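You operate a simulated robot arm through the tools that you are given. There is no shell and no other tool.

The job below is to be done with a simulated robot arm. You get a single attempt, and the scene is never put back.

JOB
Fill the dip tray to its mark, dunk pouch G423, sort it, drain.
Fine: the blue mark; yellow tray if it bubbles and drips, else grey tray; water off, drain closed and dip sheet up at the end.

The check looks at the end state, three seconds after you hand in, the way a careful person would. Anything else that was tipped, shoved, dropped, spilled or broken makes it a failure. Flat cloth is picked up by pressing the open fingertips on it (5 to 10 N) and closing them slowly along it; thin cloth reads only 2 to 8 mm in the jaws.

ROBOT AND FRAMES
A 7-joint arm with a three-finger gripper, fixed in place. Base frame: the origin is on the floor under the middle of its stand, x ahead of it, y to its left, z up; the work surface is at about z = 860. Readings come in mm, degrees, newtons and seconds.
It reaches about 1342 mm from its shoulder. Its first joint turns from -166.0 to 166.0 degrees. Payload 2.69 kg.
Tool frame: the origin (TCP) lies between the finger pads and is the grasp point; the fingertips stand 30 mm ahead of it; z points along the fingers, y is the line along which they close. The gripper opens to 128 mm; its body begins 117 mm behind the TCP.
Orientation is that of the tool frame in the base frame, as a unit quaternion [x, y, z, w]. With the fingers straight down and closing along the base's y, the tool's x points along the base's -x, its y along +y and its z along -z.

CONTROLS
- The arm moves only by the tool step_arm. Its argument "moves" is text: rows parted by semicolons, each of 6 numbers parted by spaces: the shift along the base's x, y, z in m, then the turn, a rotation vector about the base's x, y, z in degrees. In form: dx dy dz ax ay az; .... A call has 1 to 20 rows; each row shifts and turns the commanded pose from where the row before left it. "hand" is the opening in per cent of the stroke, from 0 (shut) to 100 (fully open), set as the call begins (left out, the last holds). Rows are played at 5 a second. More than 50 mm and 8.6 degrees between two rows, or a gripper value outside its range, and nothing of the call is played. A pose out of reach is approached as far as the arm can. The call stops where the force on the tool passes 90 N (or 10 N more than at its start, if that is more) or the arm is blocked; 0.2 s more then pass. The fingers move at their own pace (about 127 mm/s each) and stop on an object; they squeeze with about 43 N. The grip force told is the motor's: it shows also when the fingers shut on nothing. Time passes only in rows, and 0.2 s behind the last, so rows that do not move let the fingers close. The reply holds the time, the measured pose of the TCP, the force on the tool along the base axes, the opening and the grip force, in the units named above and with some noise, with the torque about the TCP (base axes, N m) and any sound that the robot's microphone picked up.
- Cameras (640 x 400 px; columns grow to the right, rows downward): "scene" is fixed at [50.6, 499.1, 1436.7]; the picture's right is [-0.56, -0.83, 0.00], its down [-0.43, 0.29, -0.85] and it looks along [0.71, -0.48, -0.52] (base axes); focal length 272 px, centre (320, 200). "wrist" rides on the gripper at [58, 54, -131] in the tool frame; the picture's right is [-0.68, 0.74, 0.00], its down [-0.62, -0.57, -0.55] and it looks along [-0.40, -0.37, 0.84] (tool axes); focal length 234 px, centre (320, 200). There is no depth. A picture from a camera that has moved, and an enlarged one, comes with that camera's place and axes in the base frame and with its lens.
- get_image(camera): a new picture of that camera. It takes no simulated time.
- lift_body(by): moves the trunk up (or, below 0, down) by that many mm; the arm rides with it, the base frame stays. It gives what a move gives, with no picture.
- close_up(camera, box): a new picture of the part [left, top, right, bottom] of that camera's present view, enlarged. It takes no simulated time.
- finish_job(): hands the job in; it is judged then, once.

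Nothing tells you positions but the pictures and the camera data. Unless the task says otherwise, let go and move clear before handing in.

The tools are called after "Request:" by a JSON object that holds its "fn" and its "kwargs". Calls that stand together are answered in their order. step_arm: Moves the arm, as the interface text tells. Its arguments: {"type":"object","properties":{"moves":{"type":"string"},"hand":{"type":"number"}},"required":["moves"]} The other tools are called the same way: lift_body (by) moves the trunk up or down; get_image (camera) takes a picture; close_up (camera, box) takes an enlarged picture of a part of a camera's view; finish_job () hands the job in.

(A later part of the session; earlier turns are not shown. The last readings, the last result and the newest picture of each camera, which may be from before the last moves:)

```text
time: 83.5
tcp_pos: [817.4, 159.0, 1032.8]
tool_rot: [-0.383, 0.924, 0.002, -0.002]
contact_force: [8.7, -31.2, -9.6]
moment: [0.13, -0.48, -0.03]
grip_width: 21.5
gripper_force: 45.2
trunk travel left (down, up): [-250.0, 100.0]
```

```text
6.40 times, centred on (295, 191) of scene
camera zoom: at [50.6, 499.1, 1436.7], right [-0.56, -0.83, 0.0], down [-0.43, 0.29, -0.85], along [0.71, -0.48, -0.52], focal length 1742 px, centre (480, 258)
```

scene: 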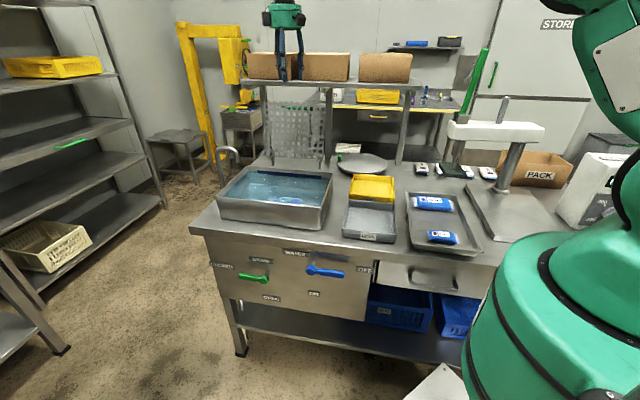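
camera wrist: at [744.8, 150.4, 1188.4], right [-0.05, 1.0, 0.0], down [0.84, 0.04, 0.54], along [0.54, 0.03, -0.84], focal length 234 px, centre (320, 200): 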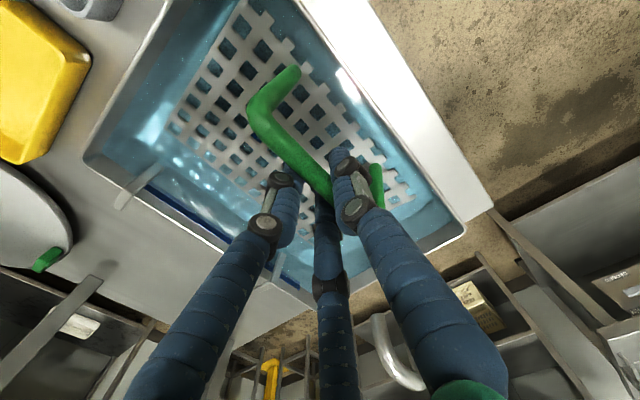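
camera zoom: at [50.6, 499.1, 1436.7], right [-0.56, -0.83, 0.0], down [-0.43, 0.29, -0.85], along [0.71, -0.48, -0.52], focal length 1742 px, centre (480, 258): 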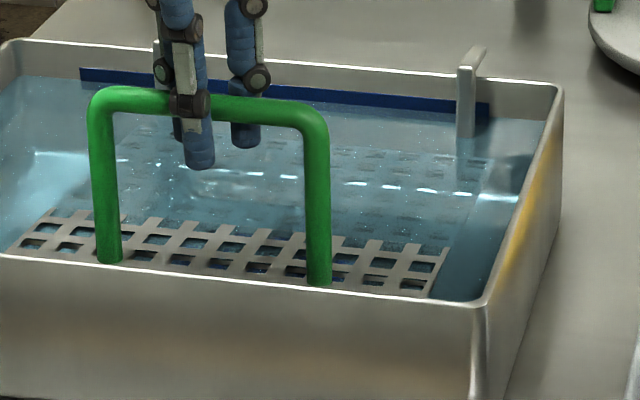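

Only the front rows are still above water. I'll lower a bit more.

Request:
{"fn": "step_arm", "kwargs": {"moves": "0.0014 -0.0014 -0.005 0 0 0;-0.0007 0.0007 -0.006 0 0 0;-0.0007 0.0007 -0.006 0 0 0;0 0 0 0 0 0"}}

Request:
{"fn": "close_up", "kwargs": {"camera": "scene", "box": [245, 160, 345, 222]}}

```text
time: 84.5
tcp_pos: [815.0, 161.9, 1015.3]
tool_rot: [-0.384, 0.923, 0.002, -0.003]
contact_force: [-8.3, -14.5, -3.8]
moment: [-0.16, 0.16, -0.11]
grip_width: 21.3
gripper_force: 44.8
trunk travel left (down, up): [-250.0, 100.0]
```

```text
6.40 times, centred on (295, 191) of scene
camera zoom: at [50.6, 499.1, 1436.7], right [-0.56, -0.83, 0.0], down [-0.43, 0.29, -0.85], along [0.71, -0.48, -0.52], focal length 1742 px, centre (480, 258)
```

zoom: 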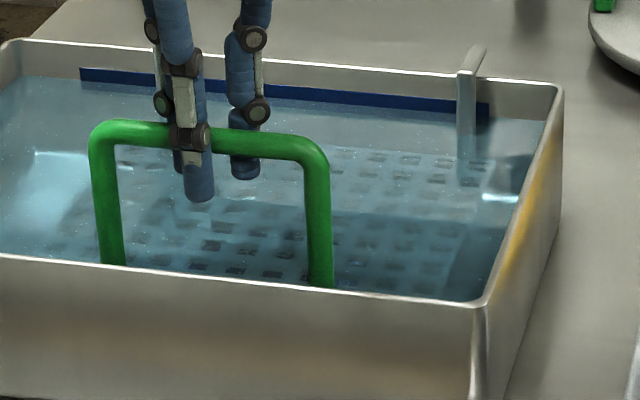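

The sheet is fully under water with low forces. I'll lower a little more to find its stop, and watch for bubbles.

Request:
{"fn": "step_arm", "kwargs": {"moves": "-0.0004 0.0004 -0.006 0 0 0;-0.0004 0.0004 -0.006 0 0 0;0 0 0 0 0 0"}}

Request:
{"fn": "close_up", "kwargs": {"camera": "scene", "box": [245, 160, 345, 222]}}

Request:
{"fn": "get_image", "kwargs": {"camera": "wrist"}}

```text
time: 85.3
tcp_pos: [814.0, 163.9, 1009.0]
tool_rot: [-0.383, 0.924, 0.002, 0.0]
contact_force: [-25.8, -14.7, 28.8]
moment: [-0.24, 0.5, -0.07]
grip_width: 21.4
gripper_force: 44.7
trunk travel left (down, up): [-250.0, 100.0]
```

```text
6.40 times, centred on (295, 191) of scene
camera zoom: at [50.6, 499.1, 1436.7], right [-0.56, -0.83, 0.0], down [-0.43, 0.29, -0.85], along [0.71, -0.48, -0.52], focal length 1742 px, centre (480, 258)
```

zoom: 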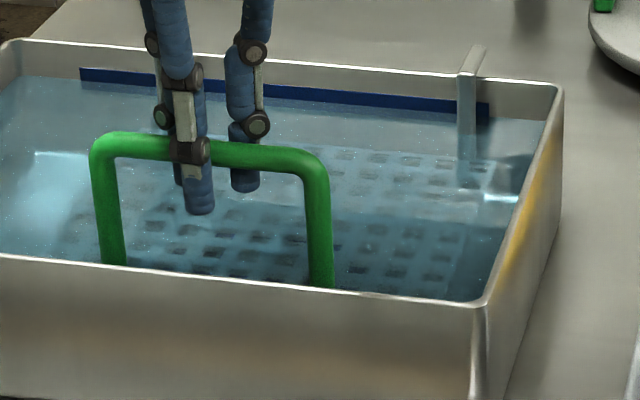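

```text
taken
camera wrist: at [735.0, 159.7, 1139.8], right [-0.04, 1.0, 0.0], down [0.84, 0.03, 0.55], along [0.55, 0.03, -0.84], focal length 234 px, centre (320, 200)
```

wrist: 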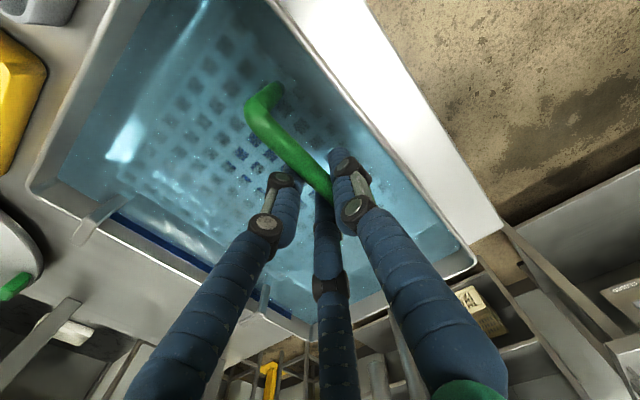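

The sheet is at its stop. I'll ease the pressure and watch for bubbles over several seconds.

Request:
{"fn": "step_arm", "kwargs": {"moves": "-0.001 0.001 0.004 0 0 0;0 0 0 0 0 0;0 0 0 0 0 0;0 0 0 0 0 0"}}

Request:
{"fn": "close_up", "kwargs": {"camera": "scene", "box": [245, 165, 335, 221]}}

Request:
{"fn": "close_up", "kwargs": {"camera": "wrist", "box": [80, 0, 400, 200]}}

Request:
{"fn": "step_arm", "kwargs": {"moves": "0 0 0 0 0 0;0 0 0 0 0 0;0 0 0 0 0 0;0 0 0 0 0 0;0 0 0 0 0 0"}}

Request:
{"fn": "close_up", "kwargs": {"camera": "scene", "box": [245, 165, 335, 221]}}

Request:
{"fn": "close_up", "kwargs": {"camera": "wrist", "box": [80, 0, 400, 200]}}

Request:
{"fn": "step_arm", "kwargs": {"moves": "0 0 0 0 0 0;0 0 0 0 0 0;0 0 0 0 0 0;0 0 0 0 0 0;0 0 0 0 0 0;0 0 0 0 0 0;0 0 0 0 0 0"}}

Request:
{"fn": "close_up", "kwargs": {"camera": "scene", "box": [245, 165, 335, 221]}}

Request:
{"fn": "close_up", "kwargs": {"camera": "wrist", "box": [80, 0, 400, 200]}}

```text
time: 86.3
tcp_pos: [813.8, 162.5, 1008.7]
tool_rot: [-0.383, 0.924, 0.002, -0.002]
contact_force: [-5.8, -12.9, 1.9]
moment: [0.3, -0.33, -0.12]
grip_width: 21.6
gripper_force: 44.7
trunk travel left (down, up): [-250.0, 100.0]
```

```text
7.11 times, centred on (290, 193) of scene
camera zoom: at [50.6, 499.1, 1436.7], right [-0.56, -0.83, 0.0], down [-0.43, 0.29, -0.85], along [0.71, -0.48, -0.52], focal length 1936 px, centre (533, 250)
```

zoom: 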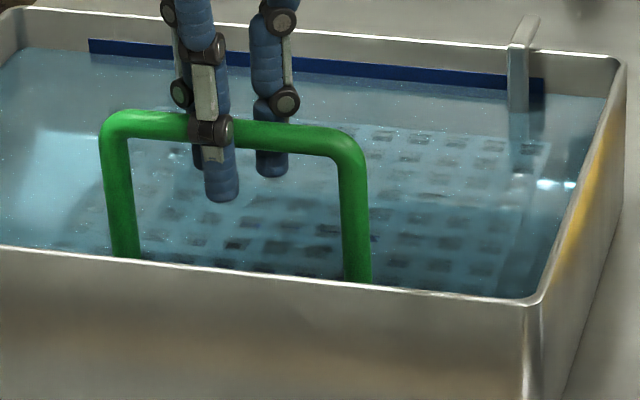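

```text
2.00 times, centred on (240, 100) of wrist
camera zoom: at [735.6, 159.9, 1140.2], right [-0.04, 1.0, 0.0], down [0.84, 0.04, 0.54], along [0.54, 0.03, -0.84], focal length 468 px, centre (480, 400)
```

zoom: 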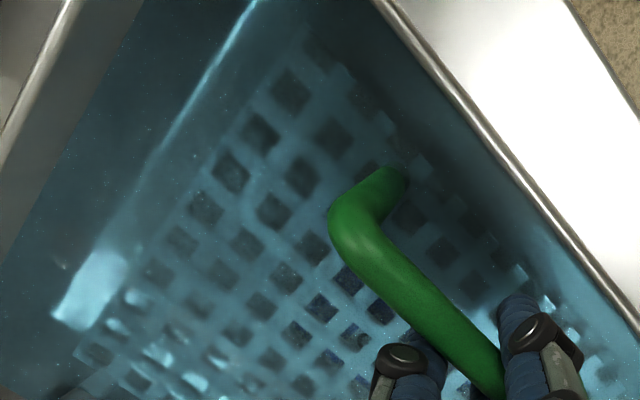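

```text
time: 87.5
tcp_pos: [813.9, 163.8, 1008.6]
tool_rot: [-0.384, 0.923, 0.003, -0.002]
contact_force: [-5.6, -12.9, -1.4]
moment: [0.09, -0.1, -0.11]
grip_width: 21.5
gripper_force: 44.7
trunk travel left (down, up): [-250.0, 100.0]
```

```text
7.11 times, centred on (290, 193) of scene
camera zoom: at [50.6, 499.1, 1436.7], right [-0.56, -0.83, 0.0], down [-0.43, 0.29, -0.85], along [0.71, -0.48, -0.52], focal length 1936 px, centre (533, 250)
```

zoom: 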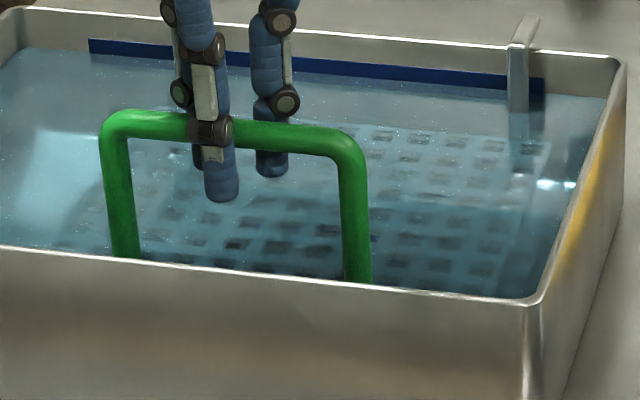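

```text
2.00 times, centred on (240, 100) of wrist
camera zoom: at [735.6, 159.9, 1140.3], right [-0.04, 1.0, 0.0], down [0.84, 0.04, 0.54], along [0.54, 0.03, -0.84], focal length 468 px, centre (480, 400)
```

zoom: 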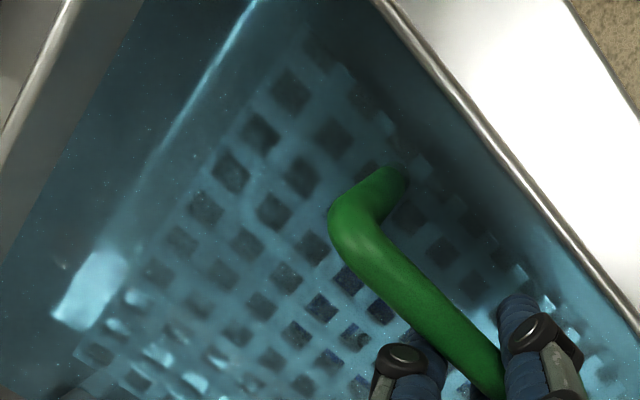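

```text
time: 89.1
tcp_pos: [814.0, 162.6, 1007.7]
tool_rot: [-0.383, 0.924, 0.002, -0.002]
contact_force: [-6.9, -12.6, -2.9]
moment: [0.03, -0.1, -0.09]
grip_width: 21.7
gripper_force: 44.4
trunk travel left (down, up): [-250.0, 100.0]
```

```text
7.11 times, centred on (290, 193) of scene
camera zoom: at [50.6, 499.1, 1436.7], right [-0.56, -0.83, 0.0], down [-0.43, 0.29, -0.85], along [0.71, -0.48, -0.52], focal length 1936 px, centre (533, 250)
```

zoom: 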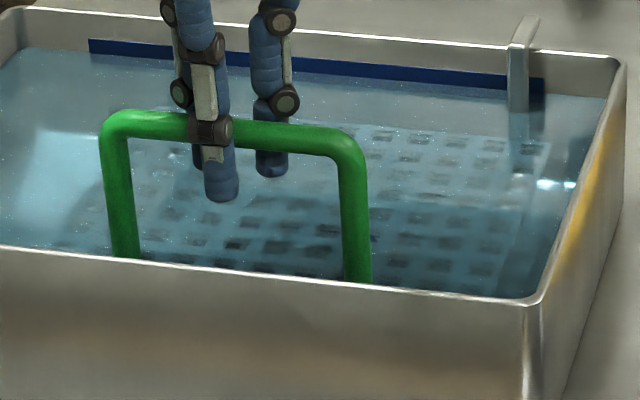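

```text
2.00 times, centred on (240, 100) of wrist
camera zoom: at [735.7, 159.9, 1140.3], right [-0.04, 1.0, 0.0], down [0.84, 0.04, 0.54], along [0.54, 0.03, -0.84], focal length 468 px, centre (480, 400)
```

zoom: 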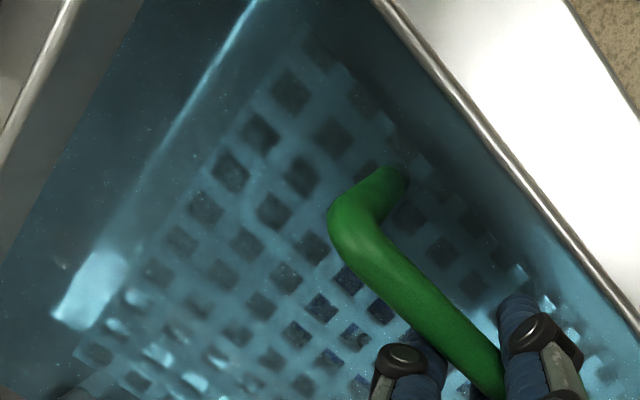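

No bubbles with the sheet pressing down either. I'll wait several more seconds with a few more looks.

Request:
{"fn": "step_arm", "kwargs": {"moves": "0 0 0 0 0 0;0 0 0 0 0 0;0 0 0 0 0 0;0 0 0 0 0 0;0 0 0 0 0 0;0 0 0 0 0 0;0 0 0 0 0 0;0 0 0 0 0 0;0 0 0 0 0 0;0 0 0 0 0 0"}}

Request:
{"fn": "close_up", "kwargs": {"camera": "scene", "box": [245, 165, 335, 221]}}

Request:
{"fn": "step_arm", "kwargs": {"moves": "0 0 0 0 0 0;0 0 0 0 0 0;0 0 0 0 0 0;0 0 0 0 0 0;0 0 0 0 0 0;0 0 0 0 0 0;0 0 0 0 0 0;0 0 0 0 0 0;0 0 0 0 0 0;0 0 0 0 0 0;0 0 0 0 0 0;0 0 0 0 0 0"}}

Request:
{"fn": "close_up", "kwargs": {"camera": "scene", "box": [245, 165, 335, 221]}}

Request:
{"fn": "close_up", "kwargs": {"camera": "wrist", "box": [80, 0, 400, 200]}}

Request:
{"fn": "step_arm", "kwargs": {"moves": "0 0 0 0 0 0;0 0 0 0 0 0;0 0 0 0 0 0;0 0 0 0 0 0;0 0 0 0 0 0"}}

Request:
{"fn": "close_up", "kwargs": {"camera": "scene", "box": [245, 165, 335, 221]}}

```text
time: 91.3
tcp_pos: [814.0, 163.1, 1007.9]
tool_rot: [-0.383, 0.924, 0.003, -0.003]
contact_force: [-6.9, -10.1, -2.8]
moment: [-0.08, 0.02, -0.11]
grip_width: 21.7
gripper_force: 45.2
trunk travel left (down, up): [-250.0, 100.0]
```

```text
7.11 times, centred on (290, 193) of scene
camera zoom: at [50.6, 499.1, 1436.7], right [-0.56, -0.83, 0.0], down [-0.43, 0.29, -0.85], along [0.71, -0.48, -0.52], focal length 1936 px, centre (533, 250)
```

zoom: 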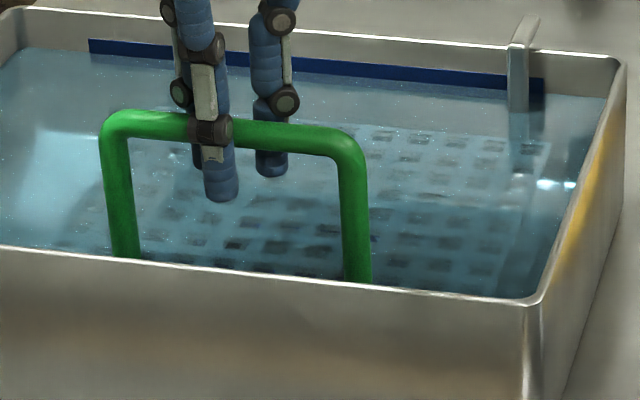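

```text
time: 93.9
tcp_pos: [814.4, 163.1, 1008.9]
tool_rot: [-0.384, 0.923, 0.002, -0.002]
contact_force: [-5.7, -6.2, -2.8]
moment: [-0.04, 0.03, -0.12]
grip_width: 21.8
gripper_force: 44.9
trunk travel left (down, up): [-250.0, 100.0]
```

```text
7.11 times, centred on (290, 193) of scene
camera zoom: at [50.6, 499.1, 1436.7], right [-0.56, -0.83, 0.0], down [-0.43, 0.29, -0.85], along [0.71, -0.48, -0.52], focal length 1936 px, centre (533, 250)
```

zoom: 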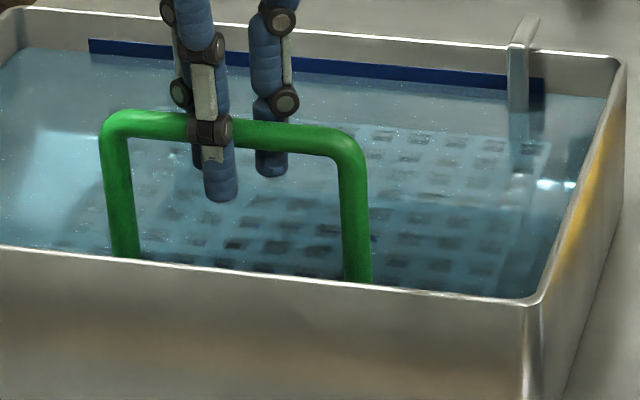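

```text
2.00 times, centred on (240, 100) of wrist
camera zoom: at [735.8, 160.1, 1140.4], right [-0.04, 1.0, 0.0], down [0.84, 0.04, 0.54], along [0.54, 0.03, -0.84], focal length 468 px, centre (480, 400)
```

zoom: 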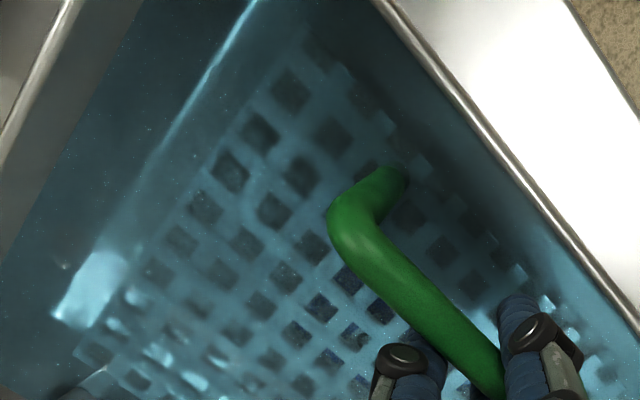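

```text
time: 95.1
tcp_pos: [814.1, 162.8, 1006.8]
tool_rot: [-0.384, 0.923, 0.002, -0.003]
contact_force: [-6.1, -5.7, -2.3]
moment: [-0.03, -0.04, -0.1]
grip_width: 21.7
gripper_force: 45.2
trunk travel left (down, up): [-250.0, 100.0]
```

```text
7.11 times, centred on (290, 193) of scene
camera zoom: at [50.6, 499.1, 1436.7], right [-0.56, -0.83, 0.0], down [-0.43, 0.29, -0.85], along [0.71, -0.48, -0.52], focal length 1936 px, centre (533, 250)
```

zoom: 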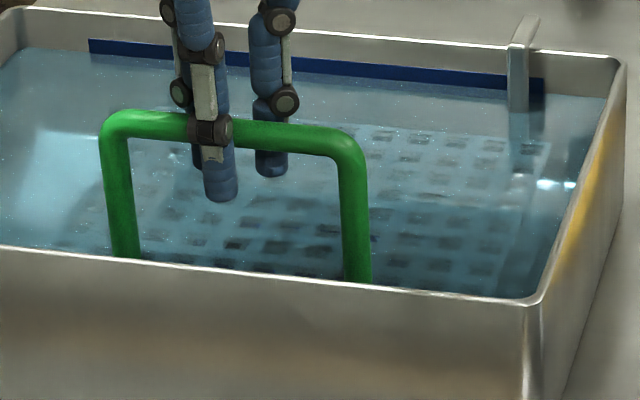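

No bubbles in about ten seconds under the sheet, so G423 doesn't bubble. My recorded points fit a clean arc, so I'll raise the sheet back up along it, slowly at first.

Request:
{"fn": "step_arm", "kwargs": {"moves": "0.0012 -0.0012 0.0103 0 0 0;0.0013 -0.0013 0.0103 0 0 0;0.002 -0.002 0.0097 0 0 0;0.002 -0.002 0.0097 0 0 0;0.0026 -0.0026 0.0094 0 0 0;0.0026 -0.0026 0.0094 0 0 0;0 0 0 0 0 0"}}

Request:
{"fn": "close_up", "kwargs": {"camera": "scene", "box": [225, 110, 353, 225]}}

```text
time: 96.7
tcp_pos: [826.0, 150.6, 1067.4]
tool_rot: [-0.385, 0.923, 0.003, -0.002]
contact_force: [-0.1, -5.9, -3.9]
moment: [-0.19, 0.11, 0.06]
grip_width: 21.8
gripper_force: 45.2
trunk travel left (down, up): [-250.0, 100.0]
```

```text
3.48 times, centred on (289, 168) of scene
camera zoom: at [50.6, 499.1, 1436.7], right [-0.56, -0.83, 0.0], down [-0.43, 0.29, -0.85], along [0.71, -0.48, -0.52], focal length 947 px, centre (428, 313)
```

zoom: 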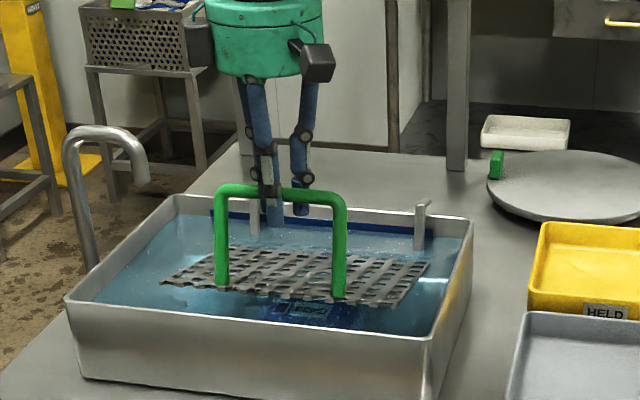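

The arc fits nicely with low forces. Continuing to raise the sheet.

Request:
{"fn": "step_arm", "kwargs": {"moves": "0.0064 -0.0064 0.0181 0 0 0;0.0074 -0.0074 0.0172 0 0 0;0.0086 -0.0086 0.0163 0 0 0;0.0095 -0.0095 0.0151 0 0 0;0.0103 -0.0103 0.0139 0 0 0;0.0112 -0.0112 0.0126 0 0 0;0.0119 -0.0119 0.0112 0 0 0;0 0 0 0 0 0"}}

Request:
{"fn": "close_up", "kwargs": {"camera": "scene", "box": [225, 90, 353, 210]}}

```text
time: 98.5
tcp_pos: [889.3, 85.9, 1173.2]
tool_rot: [-0.383, 0.924, 0.002, -0.002]
contact_force: [4.1, 16.0, 10.0]
moment: [0.32, -0.27, 0.28]
grip_width: 21.4
gripper_force: 44.5
trunk travel left (down, up): [-250.0, 100.0]
```

```text
3.33 times, centred on (289, 150) of scene
camera zoom: at [50.6, 499.1, 1436.7], right [-0.56, -0.83, 0.0], down [-0.43, 0.29, -0.85], along [0.71, -0.48, -0.52], focal length 907 px, centre (423, 367)
```

zoom: 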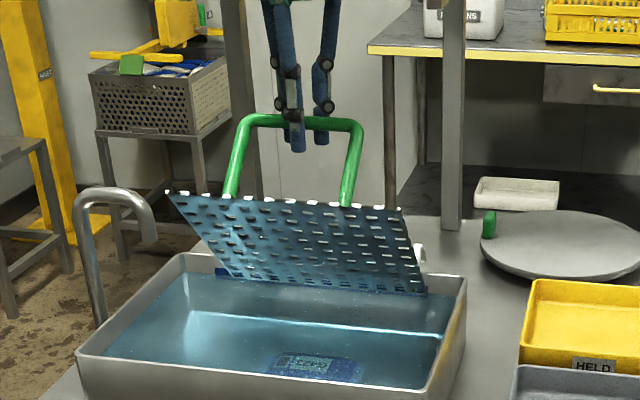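

Half-way up. Continuing over the vertical.

Request:
{"fn": "step_arm", "kwargs": {"moves": "0.0126 -0.0126 0.0096 0 0 0;0.0131 -0.0131 0.0081 0 0 0;0.0136 -0.0136 0.0064 0 0 0;0.0139 -0.0139 0.0047 0 0 0;0.0141 -0.0141 0.003 0 0 0;0.0143 -0.0143 0.0013 0 0 0;0 0 0 0 0 0"}}

Request:
{"fn": "step_arm", "kwargs": {"moves": "0.0143 -0.0143 -0.0006 0 0 0;0.0142 -0.0142 -0.0023 0 0 0;0.014 -0.014 -0.004 0 0 0;0 0 0 0 0 0"}}

Request:
{"fn": "close_up", "kwargs": {"camera": "scene", "box": [225, 70, 353, 200]}}

```text
time: 100.1
tcp_pos: [972.5, 3.6, 1205.6]
tool_rot: [-0.383, 0.924, 0.003, -0.003]
contact_force: [0.2, 0.5, 5.3]
moment: [0.0, 0.06, 0.56]
grip_width: 21.6
gripper_force: 45.1
trunk travel left (down, up): [-250.0, 100.0]
```

```text
time: 101.1
tcp_pos: [1014.9, -38.9, 1198.9]
tool_rot: [-0.385, 0.923, 0.002, -0.003]
contact_force: [-9.0, -9.1, 6.7]
moment: [0.09, 0.2, 0.6]
grip_width: 21.9
gripper_force: 45.0
trunk travel left (down, up): [-250.0, 100.0]
```

```text
3.08 times, centred on (289, 135) of scene
camera zoom: at [50.6, 499.1, 1436.7], right [-0.56, -0.83, 0.0], down [-0.43, 0.29, -0.85], along [0.71, -0.48, -0.52], focal length 838 px, centre (415, 400)
```

zoom: 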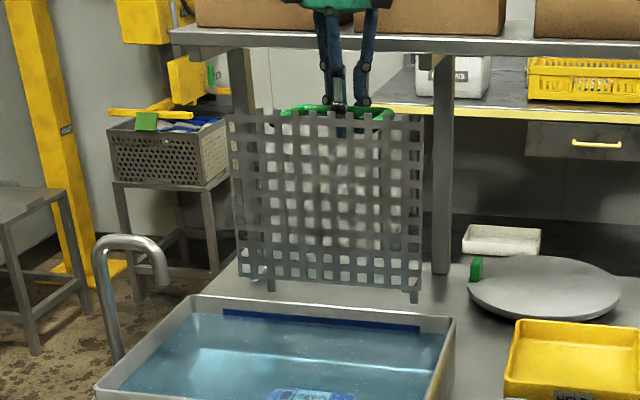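

The sheet is back past vertical. Last bit to its back stop.

Request:
{"fn": "step_arm", "kwargs": {"moves": "0.0137 -0.0137 -0.0057 0 0 0;0.0133 -0.0133 -0.0074 0 0 0;0.01 -0.01 -0.0071 0 0 0;0 0 0 0 0 0"}}

Request:
{"fn": "get_image", "kwargs": {"camera": "wrist"}}

Request:
{"fn": "close_up", "kwargs": {"camera": "scene", "box": [225, 70, 353, 200]}}

```text
time: 102.1
tcp_pos: [1051.1, -75.3, 1179.4]
tool_rot: [-0.384, 0.923, 0.002, -0.002]
contact_force: [2.4, -8.9, 15.8]
moment: [0.16, 0.05, 0.64]
grip_width: 23.2
gripper_force: 44.9
trunk travel left (down, up): [-250.0, 100.0]
```

```text
taken
camera wrist: at [973.2, -78.2, 1310.3], right [-0.04, 1.0, 0.0], down [0.84, 0.04, 0.55], along [0.54, 0.03, -0.84], focal length 234 px, centre (320, 200)
```

wrist: 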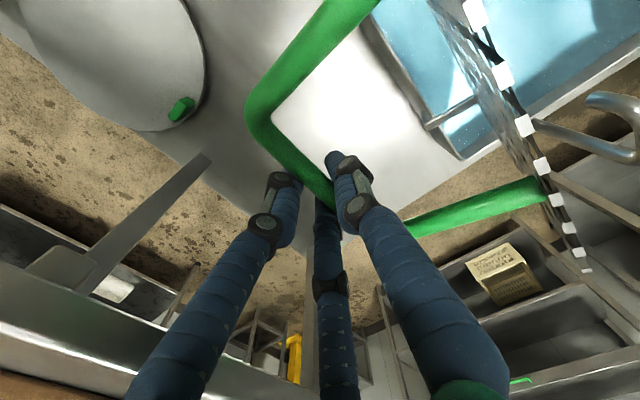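

```text
3.08 times, centred on (289, 135) of scene
camera zoom: at [50.6, 499.1, 1436.7], right [-0.56, -0.83, 0.0], down [-0.43, 0.29, -0.85], along [0.71, -0.48, -0.52], focal length 838 px, centre (415, 400)
```

zoom: 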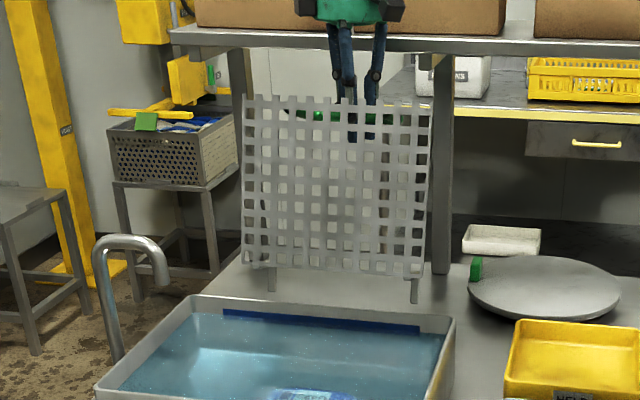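

The sheet is at its leaned-back position. I'll release the bar and rise straight up.

Request:
{"fn": "step_arm", "kwargs": {"moves": "0 0 0 0 0 0;0 0 0 0 0 0;0 0 0 0 0 0", "hand": 40}}

Request:
{"fn": "get_image", "kwargs": {"camera": "wrist"}}

Request:
{"fn": "close_up", "kwargs": {"camera": "scene", "box": [225, 70, 353, 200]}}

```text
time: 102.9
tcp_pos: [1052.4, -73.9, 1177.4]
tool_rot: [-0.384, 0.924, 0.002, -0.004]
contact_force: [0.6, 0.0, 0.2]
moment: [-0.03, 0.04, 0.04]
grip_width: 51.4
gripper_force: 0.0
trunk travel left (down, up): [-250.0, 100.0]
```

```text
taken
camera wrist: at [973.8, -77.0, 1308.3], right [-0.04, 1.0, 0.0], down [0.84, 0.04, 0.54], along [0.54, 0.03, -0.84], focal length 234 px, centre (320, 200)
```

wrist: 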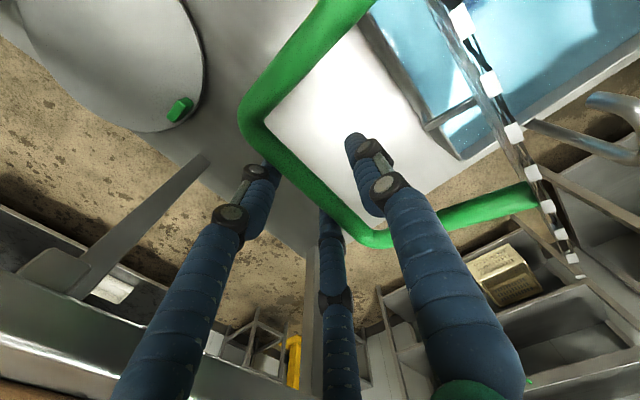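

```text
3.08 times, centred on (289, 135) of scene
camera zoom: at [50.6, 499.1, 1436.7], right [-0.56, -0.83, 0.0], down [-0.43, 0.29, -0.85], along [0.71, -0.48, -0.52], focal length 838 px, centre (415, 400)
```

zoom: 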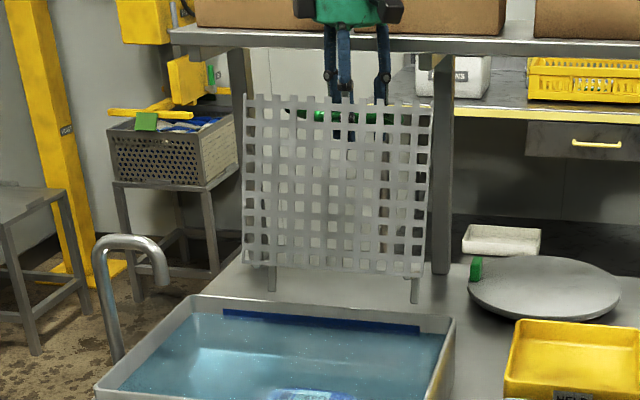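

Released. I'll shift 6 mm away from the sheet to centre on the bar, then rise out.

Request:
{"fn": "step_arm", "kwargs": {"moves": "0.0042 -0.0042 0 0 0 0;0 0 0.015 0 0 0;0 0 0.02 0 0 0;0 0 0.025 0 0 0;0 0 0.025 0 0 0;-0.006 0.006 0.03 0 0 0;-0.01 0.01 0.03 0 0 0;-0.02 0.02 0.01 0 0 0;-0.03 0.03 0 0 0 0;-0.03 0.03 0 0 0 0"}}

Request:
{"fn": "get_image", "kwargs": {"camera": "scene"}}

Request:
{"fn": "get_image", "kwargs": {"camera": "wrist"}}

```text
time: 105.1
tcp_pos: [959.3, 18.9, 1334.1]
tool_rot: [-0.384, 0.923, 0.002, -0.003]
contact_force: [-0.1, -0.3, -0.4]
moment: [0.0, 0.0, 0.0]
grip_width: 51.5
gripper_force: 0.1
trunk travel left (down, up): [-250.0, 100.0]
```

```text
taken
```

scene: 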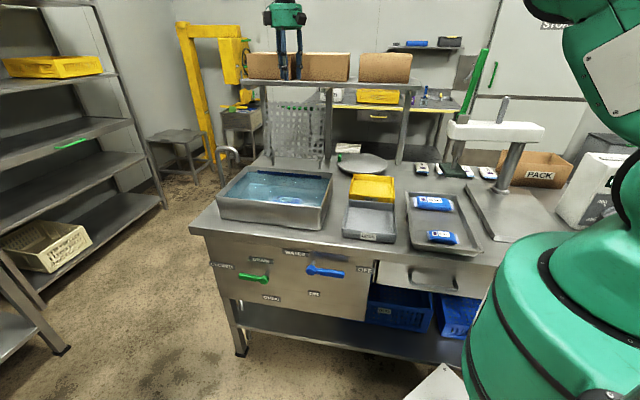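

```text
taken
camera wrist: at [881.2, 15.7, 1466.4], right [-0.04, 1.0, 0.0], down [0.84, 0.04, 0.54], along [0.54, 0.03, -0.84], focal length 234 px, centre (320, 200)
```

wrist: 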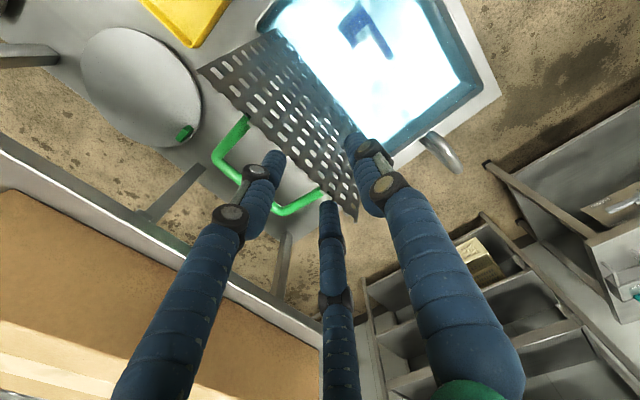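

The sheet is up and clear. I'll return above the basin to locate the pouch.

Request:
{"fn": "step_arm", "kwargs": {"moves": "-0.028 0.028 0 0 0 0;-0.029 0.029 0 0 0 0;-0.028 0.028 -0.03 0 0 0;0 0 -0.045 0 0 0;0 0 -0.045 0 0 0;0 0 -0.045 0 0 0;0 0 -0.045 0 0 0;0 0 -0.03 0 0 0;0 0 0 0 0 0", "hand": 76}}

Request:
{"fn": "get_image", "kwargs": {"camera": "wrist"}}

Request:
{"fn": "close_up", "kwargs": {"camera": "scene", "box": [240, 160, 330, 216]}}

```text
time: 107.1
tcp_pos: [874.3, 101.0, 1092.4]
tool_rot: [-0.384, 0.923, 0.002, -0.003]
contact_force: [-0.1, -0.1, 0.0]
moment: [0.0, -0.01, -0.04]
grip_width: 97.2
gripper_force: 0.2
trunk travel left (down, up): [-250.0, 100.0]
```

```text
taken
camera wrist: at [796.7, 98.2, 1224.2], right [-0.04, 1.0, 0.0], down [0.84, 0.04, 0.54], along [0.54, 0.03, -0.84], focal length 234 px, centre (320, 200)
```

wrist: 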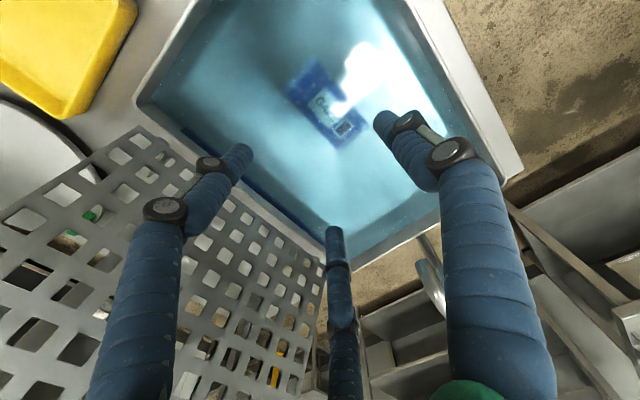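

```text
7.11 times, centred on (285, 188) of scene
camera zoom: at [50.6, 499.1, 1436.7], right [-0.56, -0.83, 0.0], down [-0.43, 0.29, -0.85], along [0.71, -0.48, -0.52], focal length 1936 px, centre (569, 285)
```

zoom: 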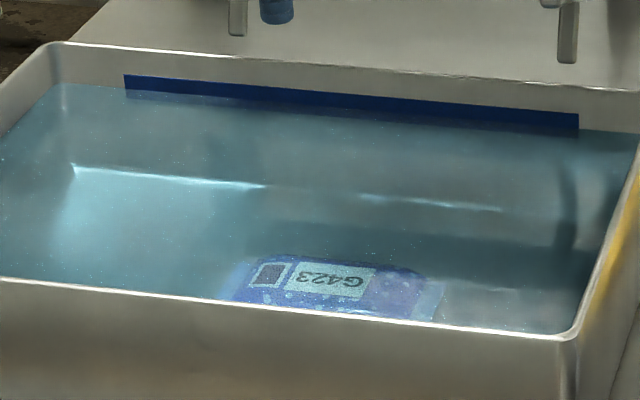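

The pouch lies exactly where I released it. I'll descend around it at the same position and grip it again.

Request:
{"fn": "step_arm", "kwargs": {"moves": "0 0 -0.04 0 0 0;0 0 -0.04 0 0 0;0 0 -0.04 0 0 0;0 0 -0.03 0 0 0;0 0 -0.02 0 0 0;0 0 -0.015 0 0 0;0 0 0 0 0 0"}}

Request:
{"fn": "get_image", "kwargs": {"camera": "wrist"}}

```text
time: 108.7
tcp_pos: [873.4, 102.6, 906.4]
tool_rot: [-0.383, 0.924, 0.001, -0.003]
contact_force: [-0.6, -0.5, 0.4]
moment: [0.02, -0.02, 0.0]
grip_width: 97.2
gripper_force: 0.1
trunk travel left (down, up): [-250.0, 100.0]
```

```text
taken
camera wrist: at [796.2, 99.0, 1038.8], right [-0.04, 1.0, 0.0], down [0.84, 0.04, 0.54], along [0.54, 0.03, -0.84], focal length 234 px, centre (320, 200)
```

wrist: 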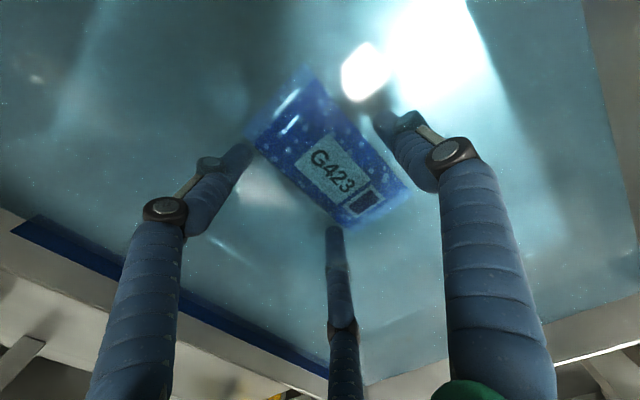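

The fingers straddle the pouch evenly. Closing and lifting slowly.

Request:
{"fn": "step_arm", "kwargs": {"moves": "0 0 0 0 0 0;0 0 0 0 0 0;0 0 0 0 0 0", "hand": 62}}

Request:
{"fn": "step_arm", "kwargs": {"moves": "0 0 0.01 0 0 0;0 0 0.01 0 0 0;0 0 0.015 0 0 0;0 0 0.015 0 0 0;0 0 0.02 0 0 0;0 0 0.02 0 0 0;0 0 0.02 0 0 0;0 0 0.02 0 0 0"}}

Request:
{"fn": "close_up", "kwargs": {"camera": "scene", "box": [240, 140, 336, 203]}}

Request:
{"fn": "get_image", "kwargs": {"camera": "wrist"}}

```text
time: 109.5
tcp_pos: [874.1, 102.4, 908.5]
tool_rot: [-0.383, 0.924, 0.003, -0.003]
contact_force: [-1.4, 0.0, 1.0]
moment: [-0.01, 0.0, 0.03]
grip_width: 83.5
gripper_force: 42.9
trunk travel left (down, up): [-250.0, 100.0]
```

```text
time: 111.3
tcp_pos: [875.9, 102.5, 1039.3]
tool_rot: [-0.383, 0.924, 0.002, -0.003]
contact_force: [0.0, 0.2, -1.4]
moment: [0.0, -0.03, -0.01]
grip_width: 83.3
gripper_force: 43.6
trunk travel left (down, up): [-250.0, 100.0]
```

```text
6.35 times, centred on (288, 172) of scene
camera zoom: at [50.6, 499.1, 1436.7], right [-0.56, -0.83, 0.0], down [-0.43, 0.29, -0.85], along [0.71, -0.48, -0.52], focal length 1728 px, centre (523, 381)
```

zoom: 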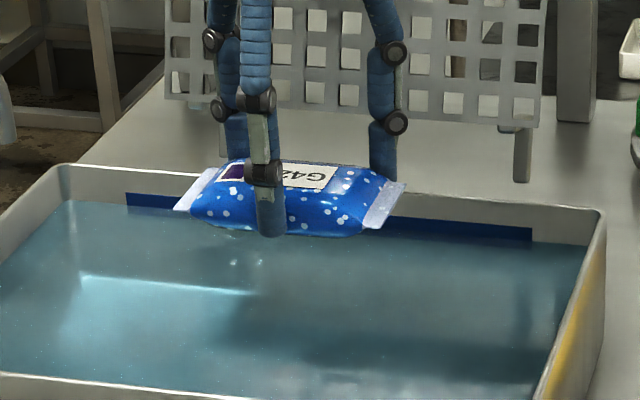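

```text
taken
camera wrist: at [797.6, 99.0, 1170.5], right [-0.04, 1.0, 0.0], down [0.84, 0.04, 0.54], along [0.54, 0.03, -0.84], focal length 234 px, centre (320, 200)
```

wrist: 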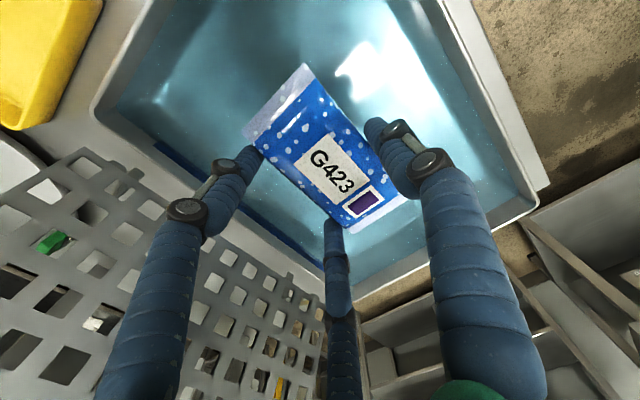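

This time I notice something like drops below the left end of the pouch. I'll zoom in and watch closely.

Request:
{"fn": "close_up", "kwargs": {"camera": "scene", "box": [256, 160, 316, 197]}}

Request:
{"fn": "step_arm", "kwargs": {"moves": "0 0 0 0 0 0"}}

Request:
{"fn": "close_up", "kwargs": {"camera": "scene", "box": [256, 160, 316, 197]}}

Request:
{"fn": "step_arm", "kwargs": {"moves": "0 0 0 0 0 0"}}

Request:
{"fn": "close_up", "kwargs": {"camera": "scene", "box": [256, 160, 316, 197]}}

Request:
{"fn": "step_arm", "kwargs": {"moves": "0 0 0 0 0 0;0 0 0 0 0 0"}}

Request:
{"fn": "close_up", "kwargs": {"camera": "scene", "box": [256, 160, 316, 197]}}

```text
10.67 times, centred on (286, 178) of scene
camera zoom: at [50.6, 499.1, 1436.7], right [-0.56, -0.83, 0.0], down [-0.43, 0.29, -0.85], along [0.71, -0.48, -0.52], focal length 2904 px, centre (683, 429)
```

zoom: 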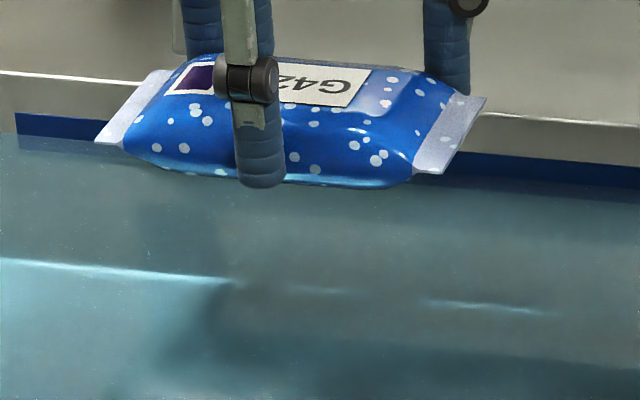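

```text
time: 111.7
tcp_pos: [876.4, 101.5, 1037.6]
tool_rot: [-0.383, 0.924, 0.003, -0.003]
contact_force: [0.0, 0.0, -1.3]
moment: [-0.05, 0.02, -0.01]
grip_width: 83.5
gripper_force: 43.2
trunk travel left (down, up): [-250.0, 100.0]
```

```text
10.67 times, centred on (286, 178) of scene
camera zoom: at [50.6, 499.1, 1436.7], right [-0.56, -0.83, 0.0], down [-0.43, 0.29, -0.85], along [0.71, -0.48, -0.52], focal length 2904 px, centre (683, 429)
```

zoom: 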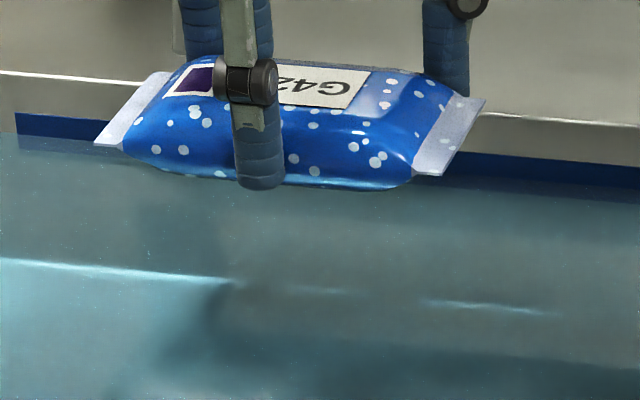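

```text
time: 112.1
tcp_pos: [876.4, 103.1, 1038.7]
tool_rot: [-0.383, 0.924, 0.003, -0.003]
contact_force: [-0.6, 0.4, -1.3]
moment: [-0.02, -0.02, -0.03]
grip_width: 83.4
gripper_force: 42.9
trunk travel left (down, up): [-250.0, 100.0]
```

```text
10.67 times, centred on (286, 178) of scene
camera zoom: at [50.6, 499.1, 1436.7], right [-0.56, -0.83, 0.0], down [-0.43, 0.29, -0.85], along [0.71, -0.48, -0.52], focal length 2904 px, centre (683, 429)
```

zoom: 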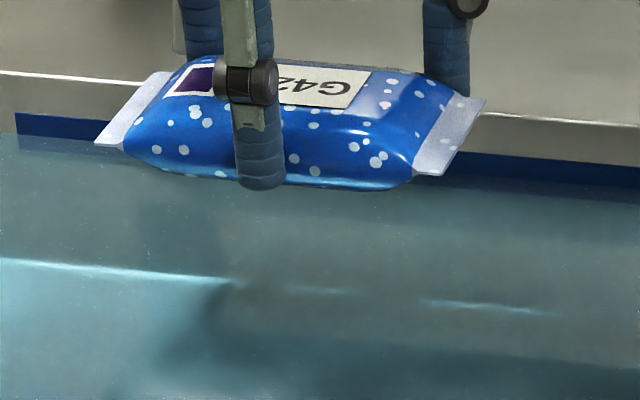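

```text
time: 112.7
tcp_pos: [876.6, 102.7, 1037.7]
tool_rot: [-0.383, 0.924, 0.003, -0.003]
contact_force: [-0.3, -0.4, -0.4]
moment: [-0.02, -0.01, 0.0]
grip_width: 83.4
gripper_force: 42.9
trunk travel left (down, up): [-250.0, 100.0]
```

```text
10.67 times, centred on (286, 178) of scene
camera zoom: at [50.6, 499.1, 1436.7], right [-0.56, -0.83, 0.0], down [-0.43, 0.29, -0.85], along [0.71, -0.48, -0.52], focal length 2904 px, centre (683, 429)
```

zoom: 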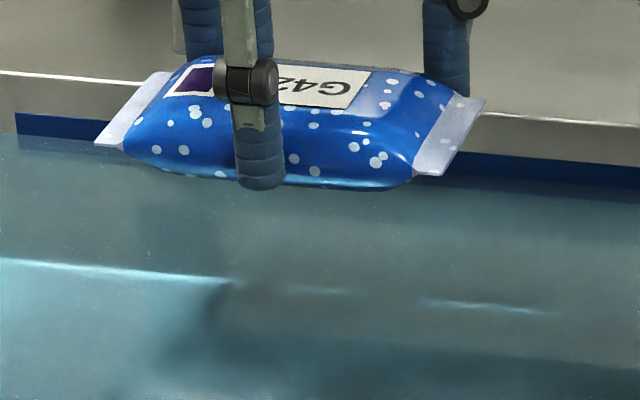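

The close zoom at the same instant showed no drops, so I'm not certain. I'll take repeated pictures over the next seconds in the earlier framing.

Request:
{"fn": "close_up", "kwargs": {"camera": "scene", "box": [240, 140, 336, 203]}}

Request:
{"fn": "step_arm", "kwargs": {"moves": "0 0 0 0 0 0"}}

Request:
{"fn": "close_up", "kwargs": {"camera": "scene", "box": [240, 140, 336, 203]}}

Request:
{"fn": "step_arm", "kwargs": {"moves": "0 0 0 0 0 0;0 0 0 0 0 0"}}

Request:
{"fn": "close_up", "kwargs": {"camera": "scene", "box": [240, 140, 336, 203]}}

Request:
{"fn": "step_arm", "kwargs": {"moves": "0 0 0 0 0 0;0 0 0 0 0 0;0 0 0 0 0 0"}}

Request:
{"fn": "close_up", "kwargs": {"camera": "scene", "box": [240, 140, 336, 203]}}

Request:
{"fn": "step_arm", "kwargs": {"moves": "0 0 0 0 0 0"}}

Request:
{"fn": "close_up", "kwargs": {"camera": "scene", "box": [240, 140, 336, 203]}}

```text
6.35 times, centred on (288, 172) of scene
camera zoom: at [50.6, 499.1, 1436.7], right [-0.56, -0.83, 0.0], down [-0.43, 0.29, -0.85], along [0.71, -0.48, -0.52], focal length 1728 px, centre (523, 381)
```

zoom: 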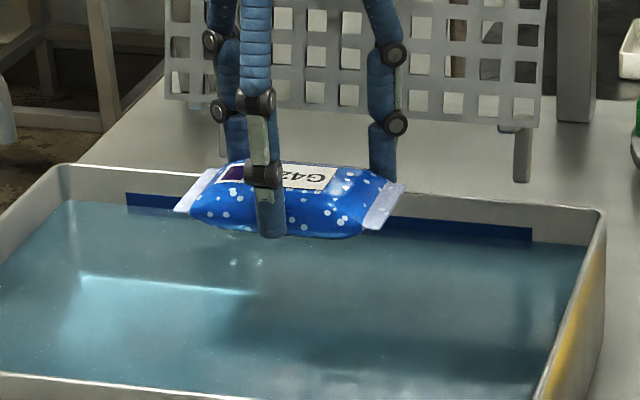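

```text
time: 113.1
tcp_pos: [875.8, 102.5, 1039.0]
tool_rot: [-0.383, 0.924, 0.003, -0.003]
contact_force: [-0.3, 0.1, -0.5]
moment: [-0.02, 0.01, -0.01]
grip_width: 83.2
gripper_force: 43.2
trunk travel left (down, up): [-250.0, 100.0]
```

```text
6.35 times, centred on (288, 172) of scene
camera zoom: at [50.6, 499.1, 1436.7], right [-0.56, -0.83, 0.0], down [-0.43, 0.29, -0.85], along [0.71, -0.48, -0.52], focal length 1728 px, centre (523, 381)
```

zoom: 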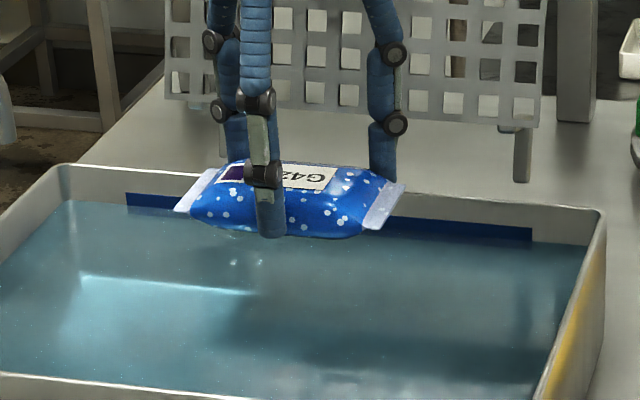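

```text
time: 113.7
tcp_pos: [876.1, 101.7, 1038.2]
tool_rot: [-0.383, 0.924, 0.002, -0.003]
contact_force: [0.2, 0.5, -0.9]
moment: [0.01, -0.01, 0.01]
grip_width: 83.3
gripper_force: 43.3
trunk travel left (down, up): [-250.0, 100.0]
```

```text
6.35 times, centred on (288, 172) of scene
camera zoom: at [50.6, 499.1, 1436.7], right [-0.56, -0.83, 0.0], down [-0.43, 0.29, -0.85], along [0.71, -0.48, -0.52], focal length 1728 px, centre (523, 381)
```

zoom: 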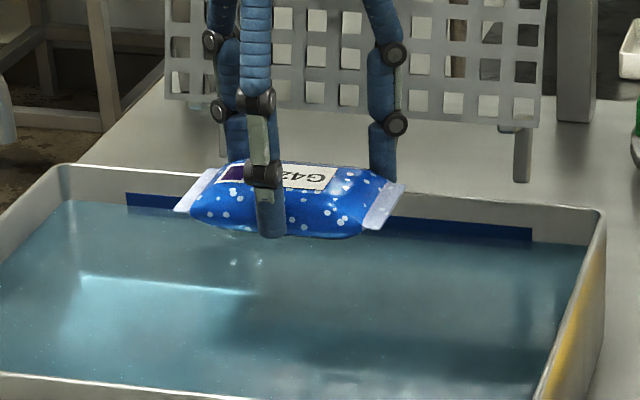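

```text
time: 114.5
tcp_pos: [876.7, 101.6, 1036.4]
tool_rot: [-0.384, 0.924, 0.003, -0.003]
contact_force: [0.4, 0.4, -1.1]
moment: [-0.05, 0.02, 0.0]
grip_width: 83.6
gripper_force: 43.1
trunk travel left (down, up): [-250.0, 100.0]
```

```text
6.35 times, centred on (288, 172) of scene
camera zoom: at [50.6, 499.1, 1436.7], right [-0.56, -0.83, 0.0], down [-0.43, 0.29, -0.85], along [0.71, -0.48, -0.52], focal length 1728 px, centre (523, 381)
```

zoom: 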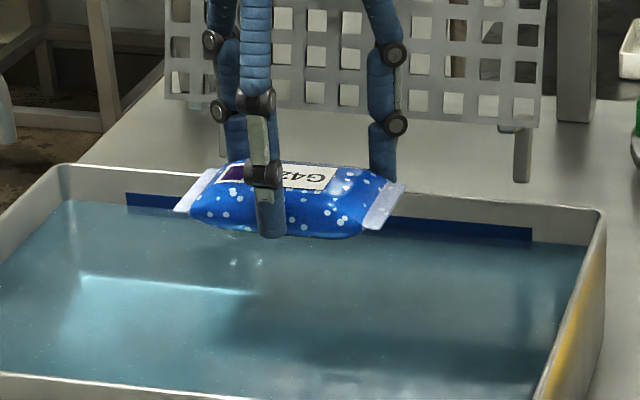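

```text
time: 114.9
tcp_pos: [876.5, 102.0, 1037.5]
tool_rot: [-0.384, 0.923, 0.002, -0.004]
contact_force: [0.1, -0.5, -1.4]
moment: [-0.02, -0.05, -0.01]
grip_width: 83.4
gripper_force: 42.9
trunk travel left (down, up): [-250.0, 100.0]
```

```text
6.35 times, centred on (288, 172) of scene
camera zoom: at [50.6, 499.1, 1436.7], right [-0.56, -0.83, 0.0], down [-0.43, 0.29, -0.85], along [0.71, -0.48, -0.52], focal length 1728 px, centre (523, 381)
```

zoom: 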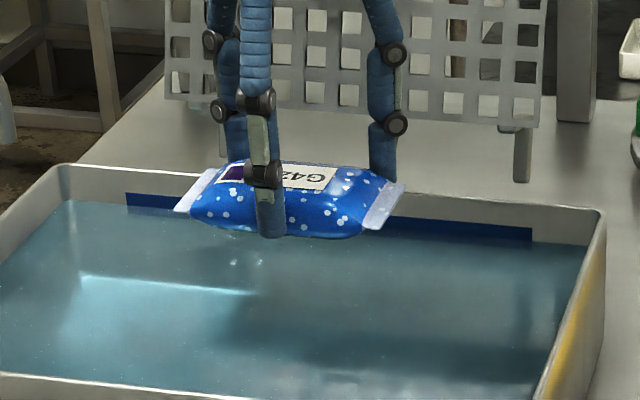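

Those faint marks are identical in every frame, so they're fixed reflections rather than drops. Result: no bubbles and no drips, so G423 goes to the grey GOOD tray. I'll carry it there and look before lowering.

Request:
{"fn": "step_arm", "kwargs": {"moves": "0 0 0.03 0 0 0;-0.03 -0.0195 0.02 0 0 0;-0.03 -0.0195 0 0 0 0;-0.03 -0.0195 0 0 0 0;-0.03 -0.0195 0 0 0 0;-0.03 -0.0195 0 0 0 0;-0.03 -0.0195 0 0 0 0;-0.03 -0.0195 0 0 0 0;-0.03 -0.0195 0 0 0 0;-0.03 -0.019 0 0 0 0;0 0 0 0 0 0"}}

Request:
{"fn": "get_image", "kwargs": {"camera": "wrist"}}

Request:
{"fn": "get_image", "kwargs": {"camera": "scene"}}

```text
time: 117.3
tcp_pos: [603.6, -72.4, 1090.4]
tool_rot: [-0.383, 0.924, 0.002, -0.002]
contact_force: [-0.5, -0.5, -0.5]
moment: [0.02, -0.06, 0.02]
grip_width: 82.9
gripper_force: 43.0
trunk travel left (down, up): [-250.0, 100.0]
```

```text
taken
camera wrist: at [526.2, -76.1, 1221.4], right [-0.04, 1.0, 0.0], down [0.84, 0.04, 0.54], along [0.54, 0.03, -0.84], focal length 234 px, centre (320, 200)
```

wrist: 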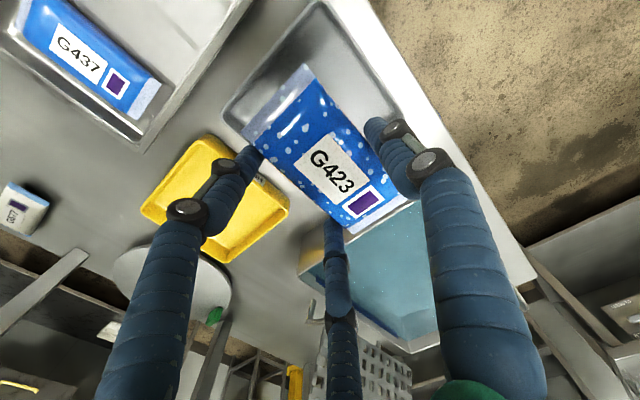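

```text
taken
```

scene: 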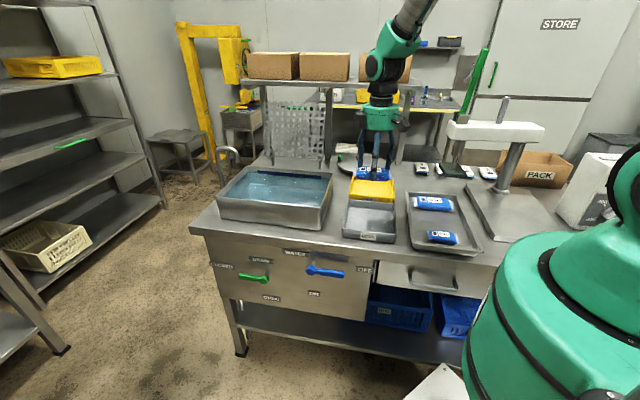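

The grey tray spans about u 286–455, v 395–561. I'll centre the pouch over it and lower.

Request:
{"fn": "step_arm", "kwargs": {"moves": "0.0033 -0.0073 -0.03 0 0 0;0.0033 -0.0073 -0.035 0 0 0;0 0 -0.04 0 0 0;0 0 -0.035 0 0 0;0 0 -0.02 0 0 0;0 0 0 0 0 0"}}

Request:
{"fn": "get_image", "kwargs": {"camera": "wrist"}}

Request:
{"fn": "close_up", "kwargs": {"camera": "scene", "box": [330, 160, 426, 248]}}

```text
time: 118.7
tcp_pos: [611.2, -88.4, 924.7]
tool_rot: [-0.383, 0.924, 0.001, -0.003]
contact_force: [-0.2, 0.1, -1.2]
moment: [0.02, 0.0, 0.0]
grip_width: 83.5
gripper_force: 42.9
trunk travel left (down, up): [-250.0, 100.0]
```

```text
taken
camera wrist: at [533.8, -91.6, 1057.9], right [-0.04, 1.0, 0.0], down [0.84, 0.04, 0.54], along [0.54, 0.03, -0.84], focal length 234 px, centre (320, 200)
```

wrist: 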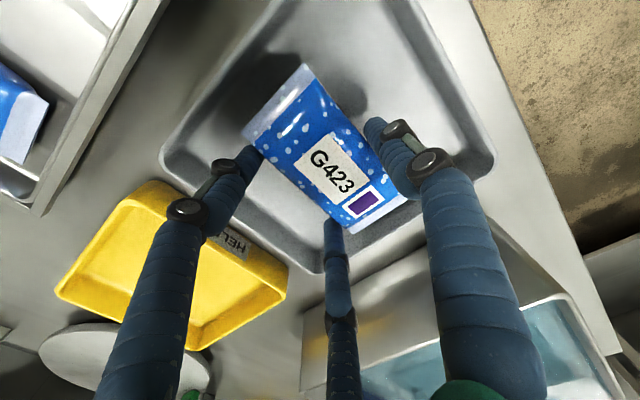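

```text
4.55 times, centred on (378, 204) of scene
camera zoom: at [50.6, 499.1, 1436.7], right [-0.56, -0.83, 0.0], down [-0.43, 0.29, -0.85], along [0.71, -0.48, -0.52], focal length 1237 px, centre (56, 182)
```

zoom: 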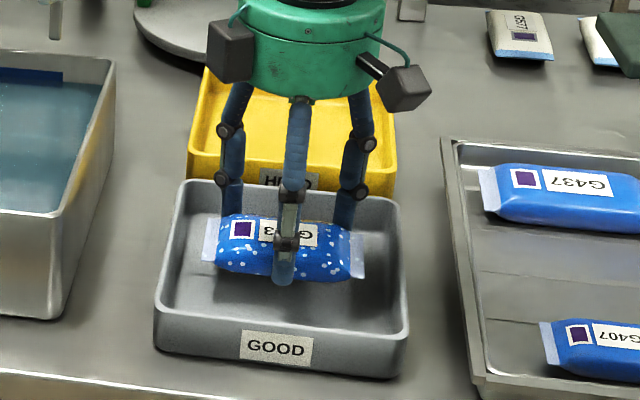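

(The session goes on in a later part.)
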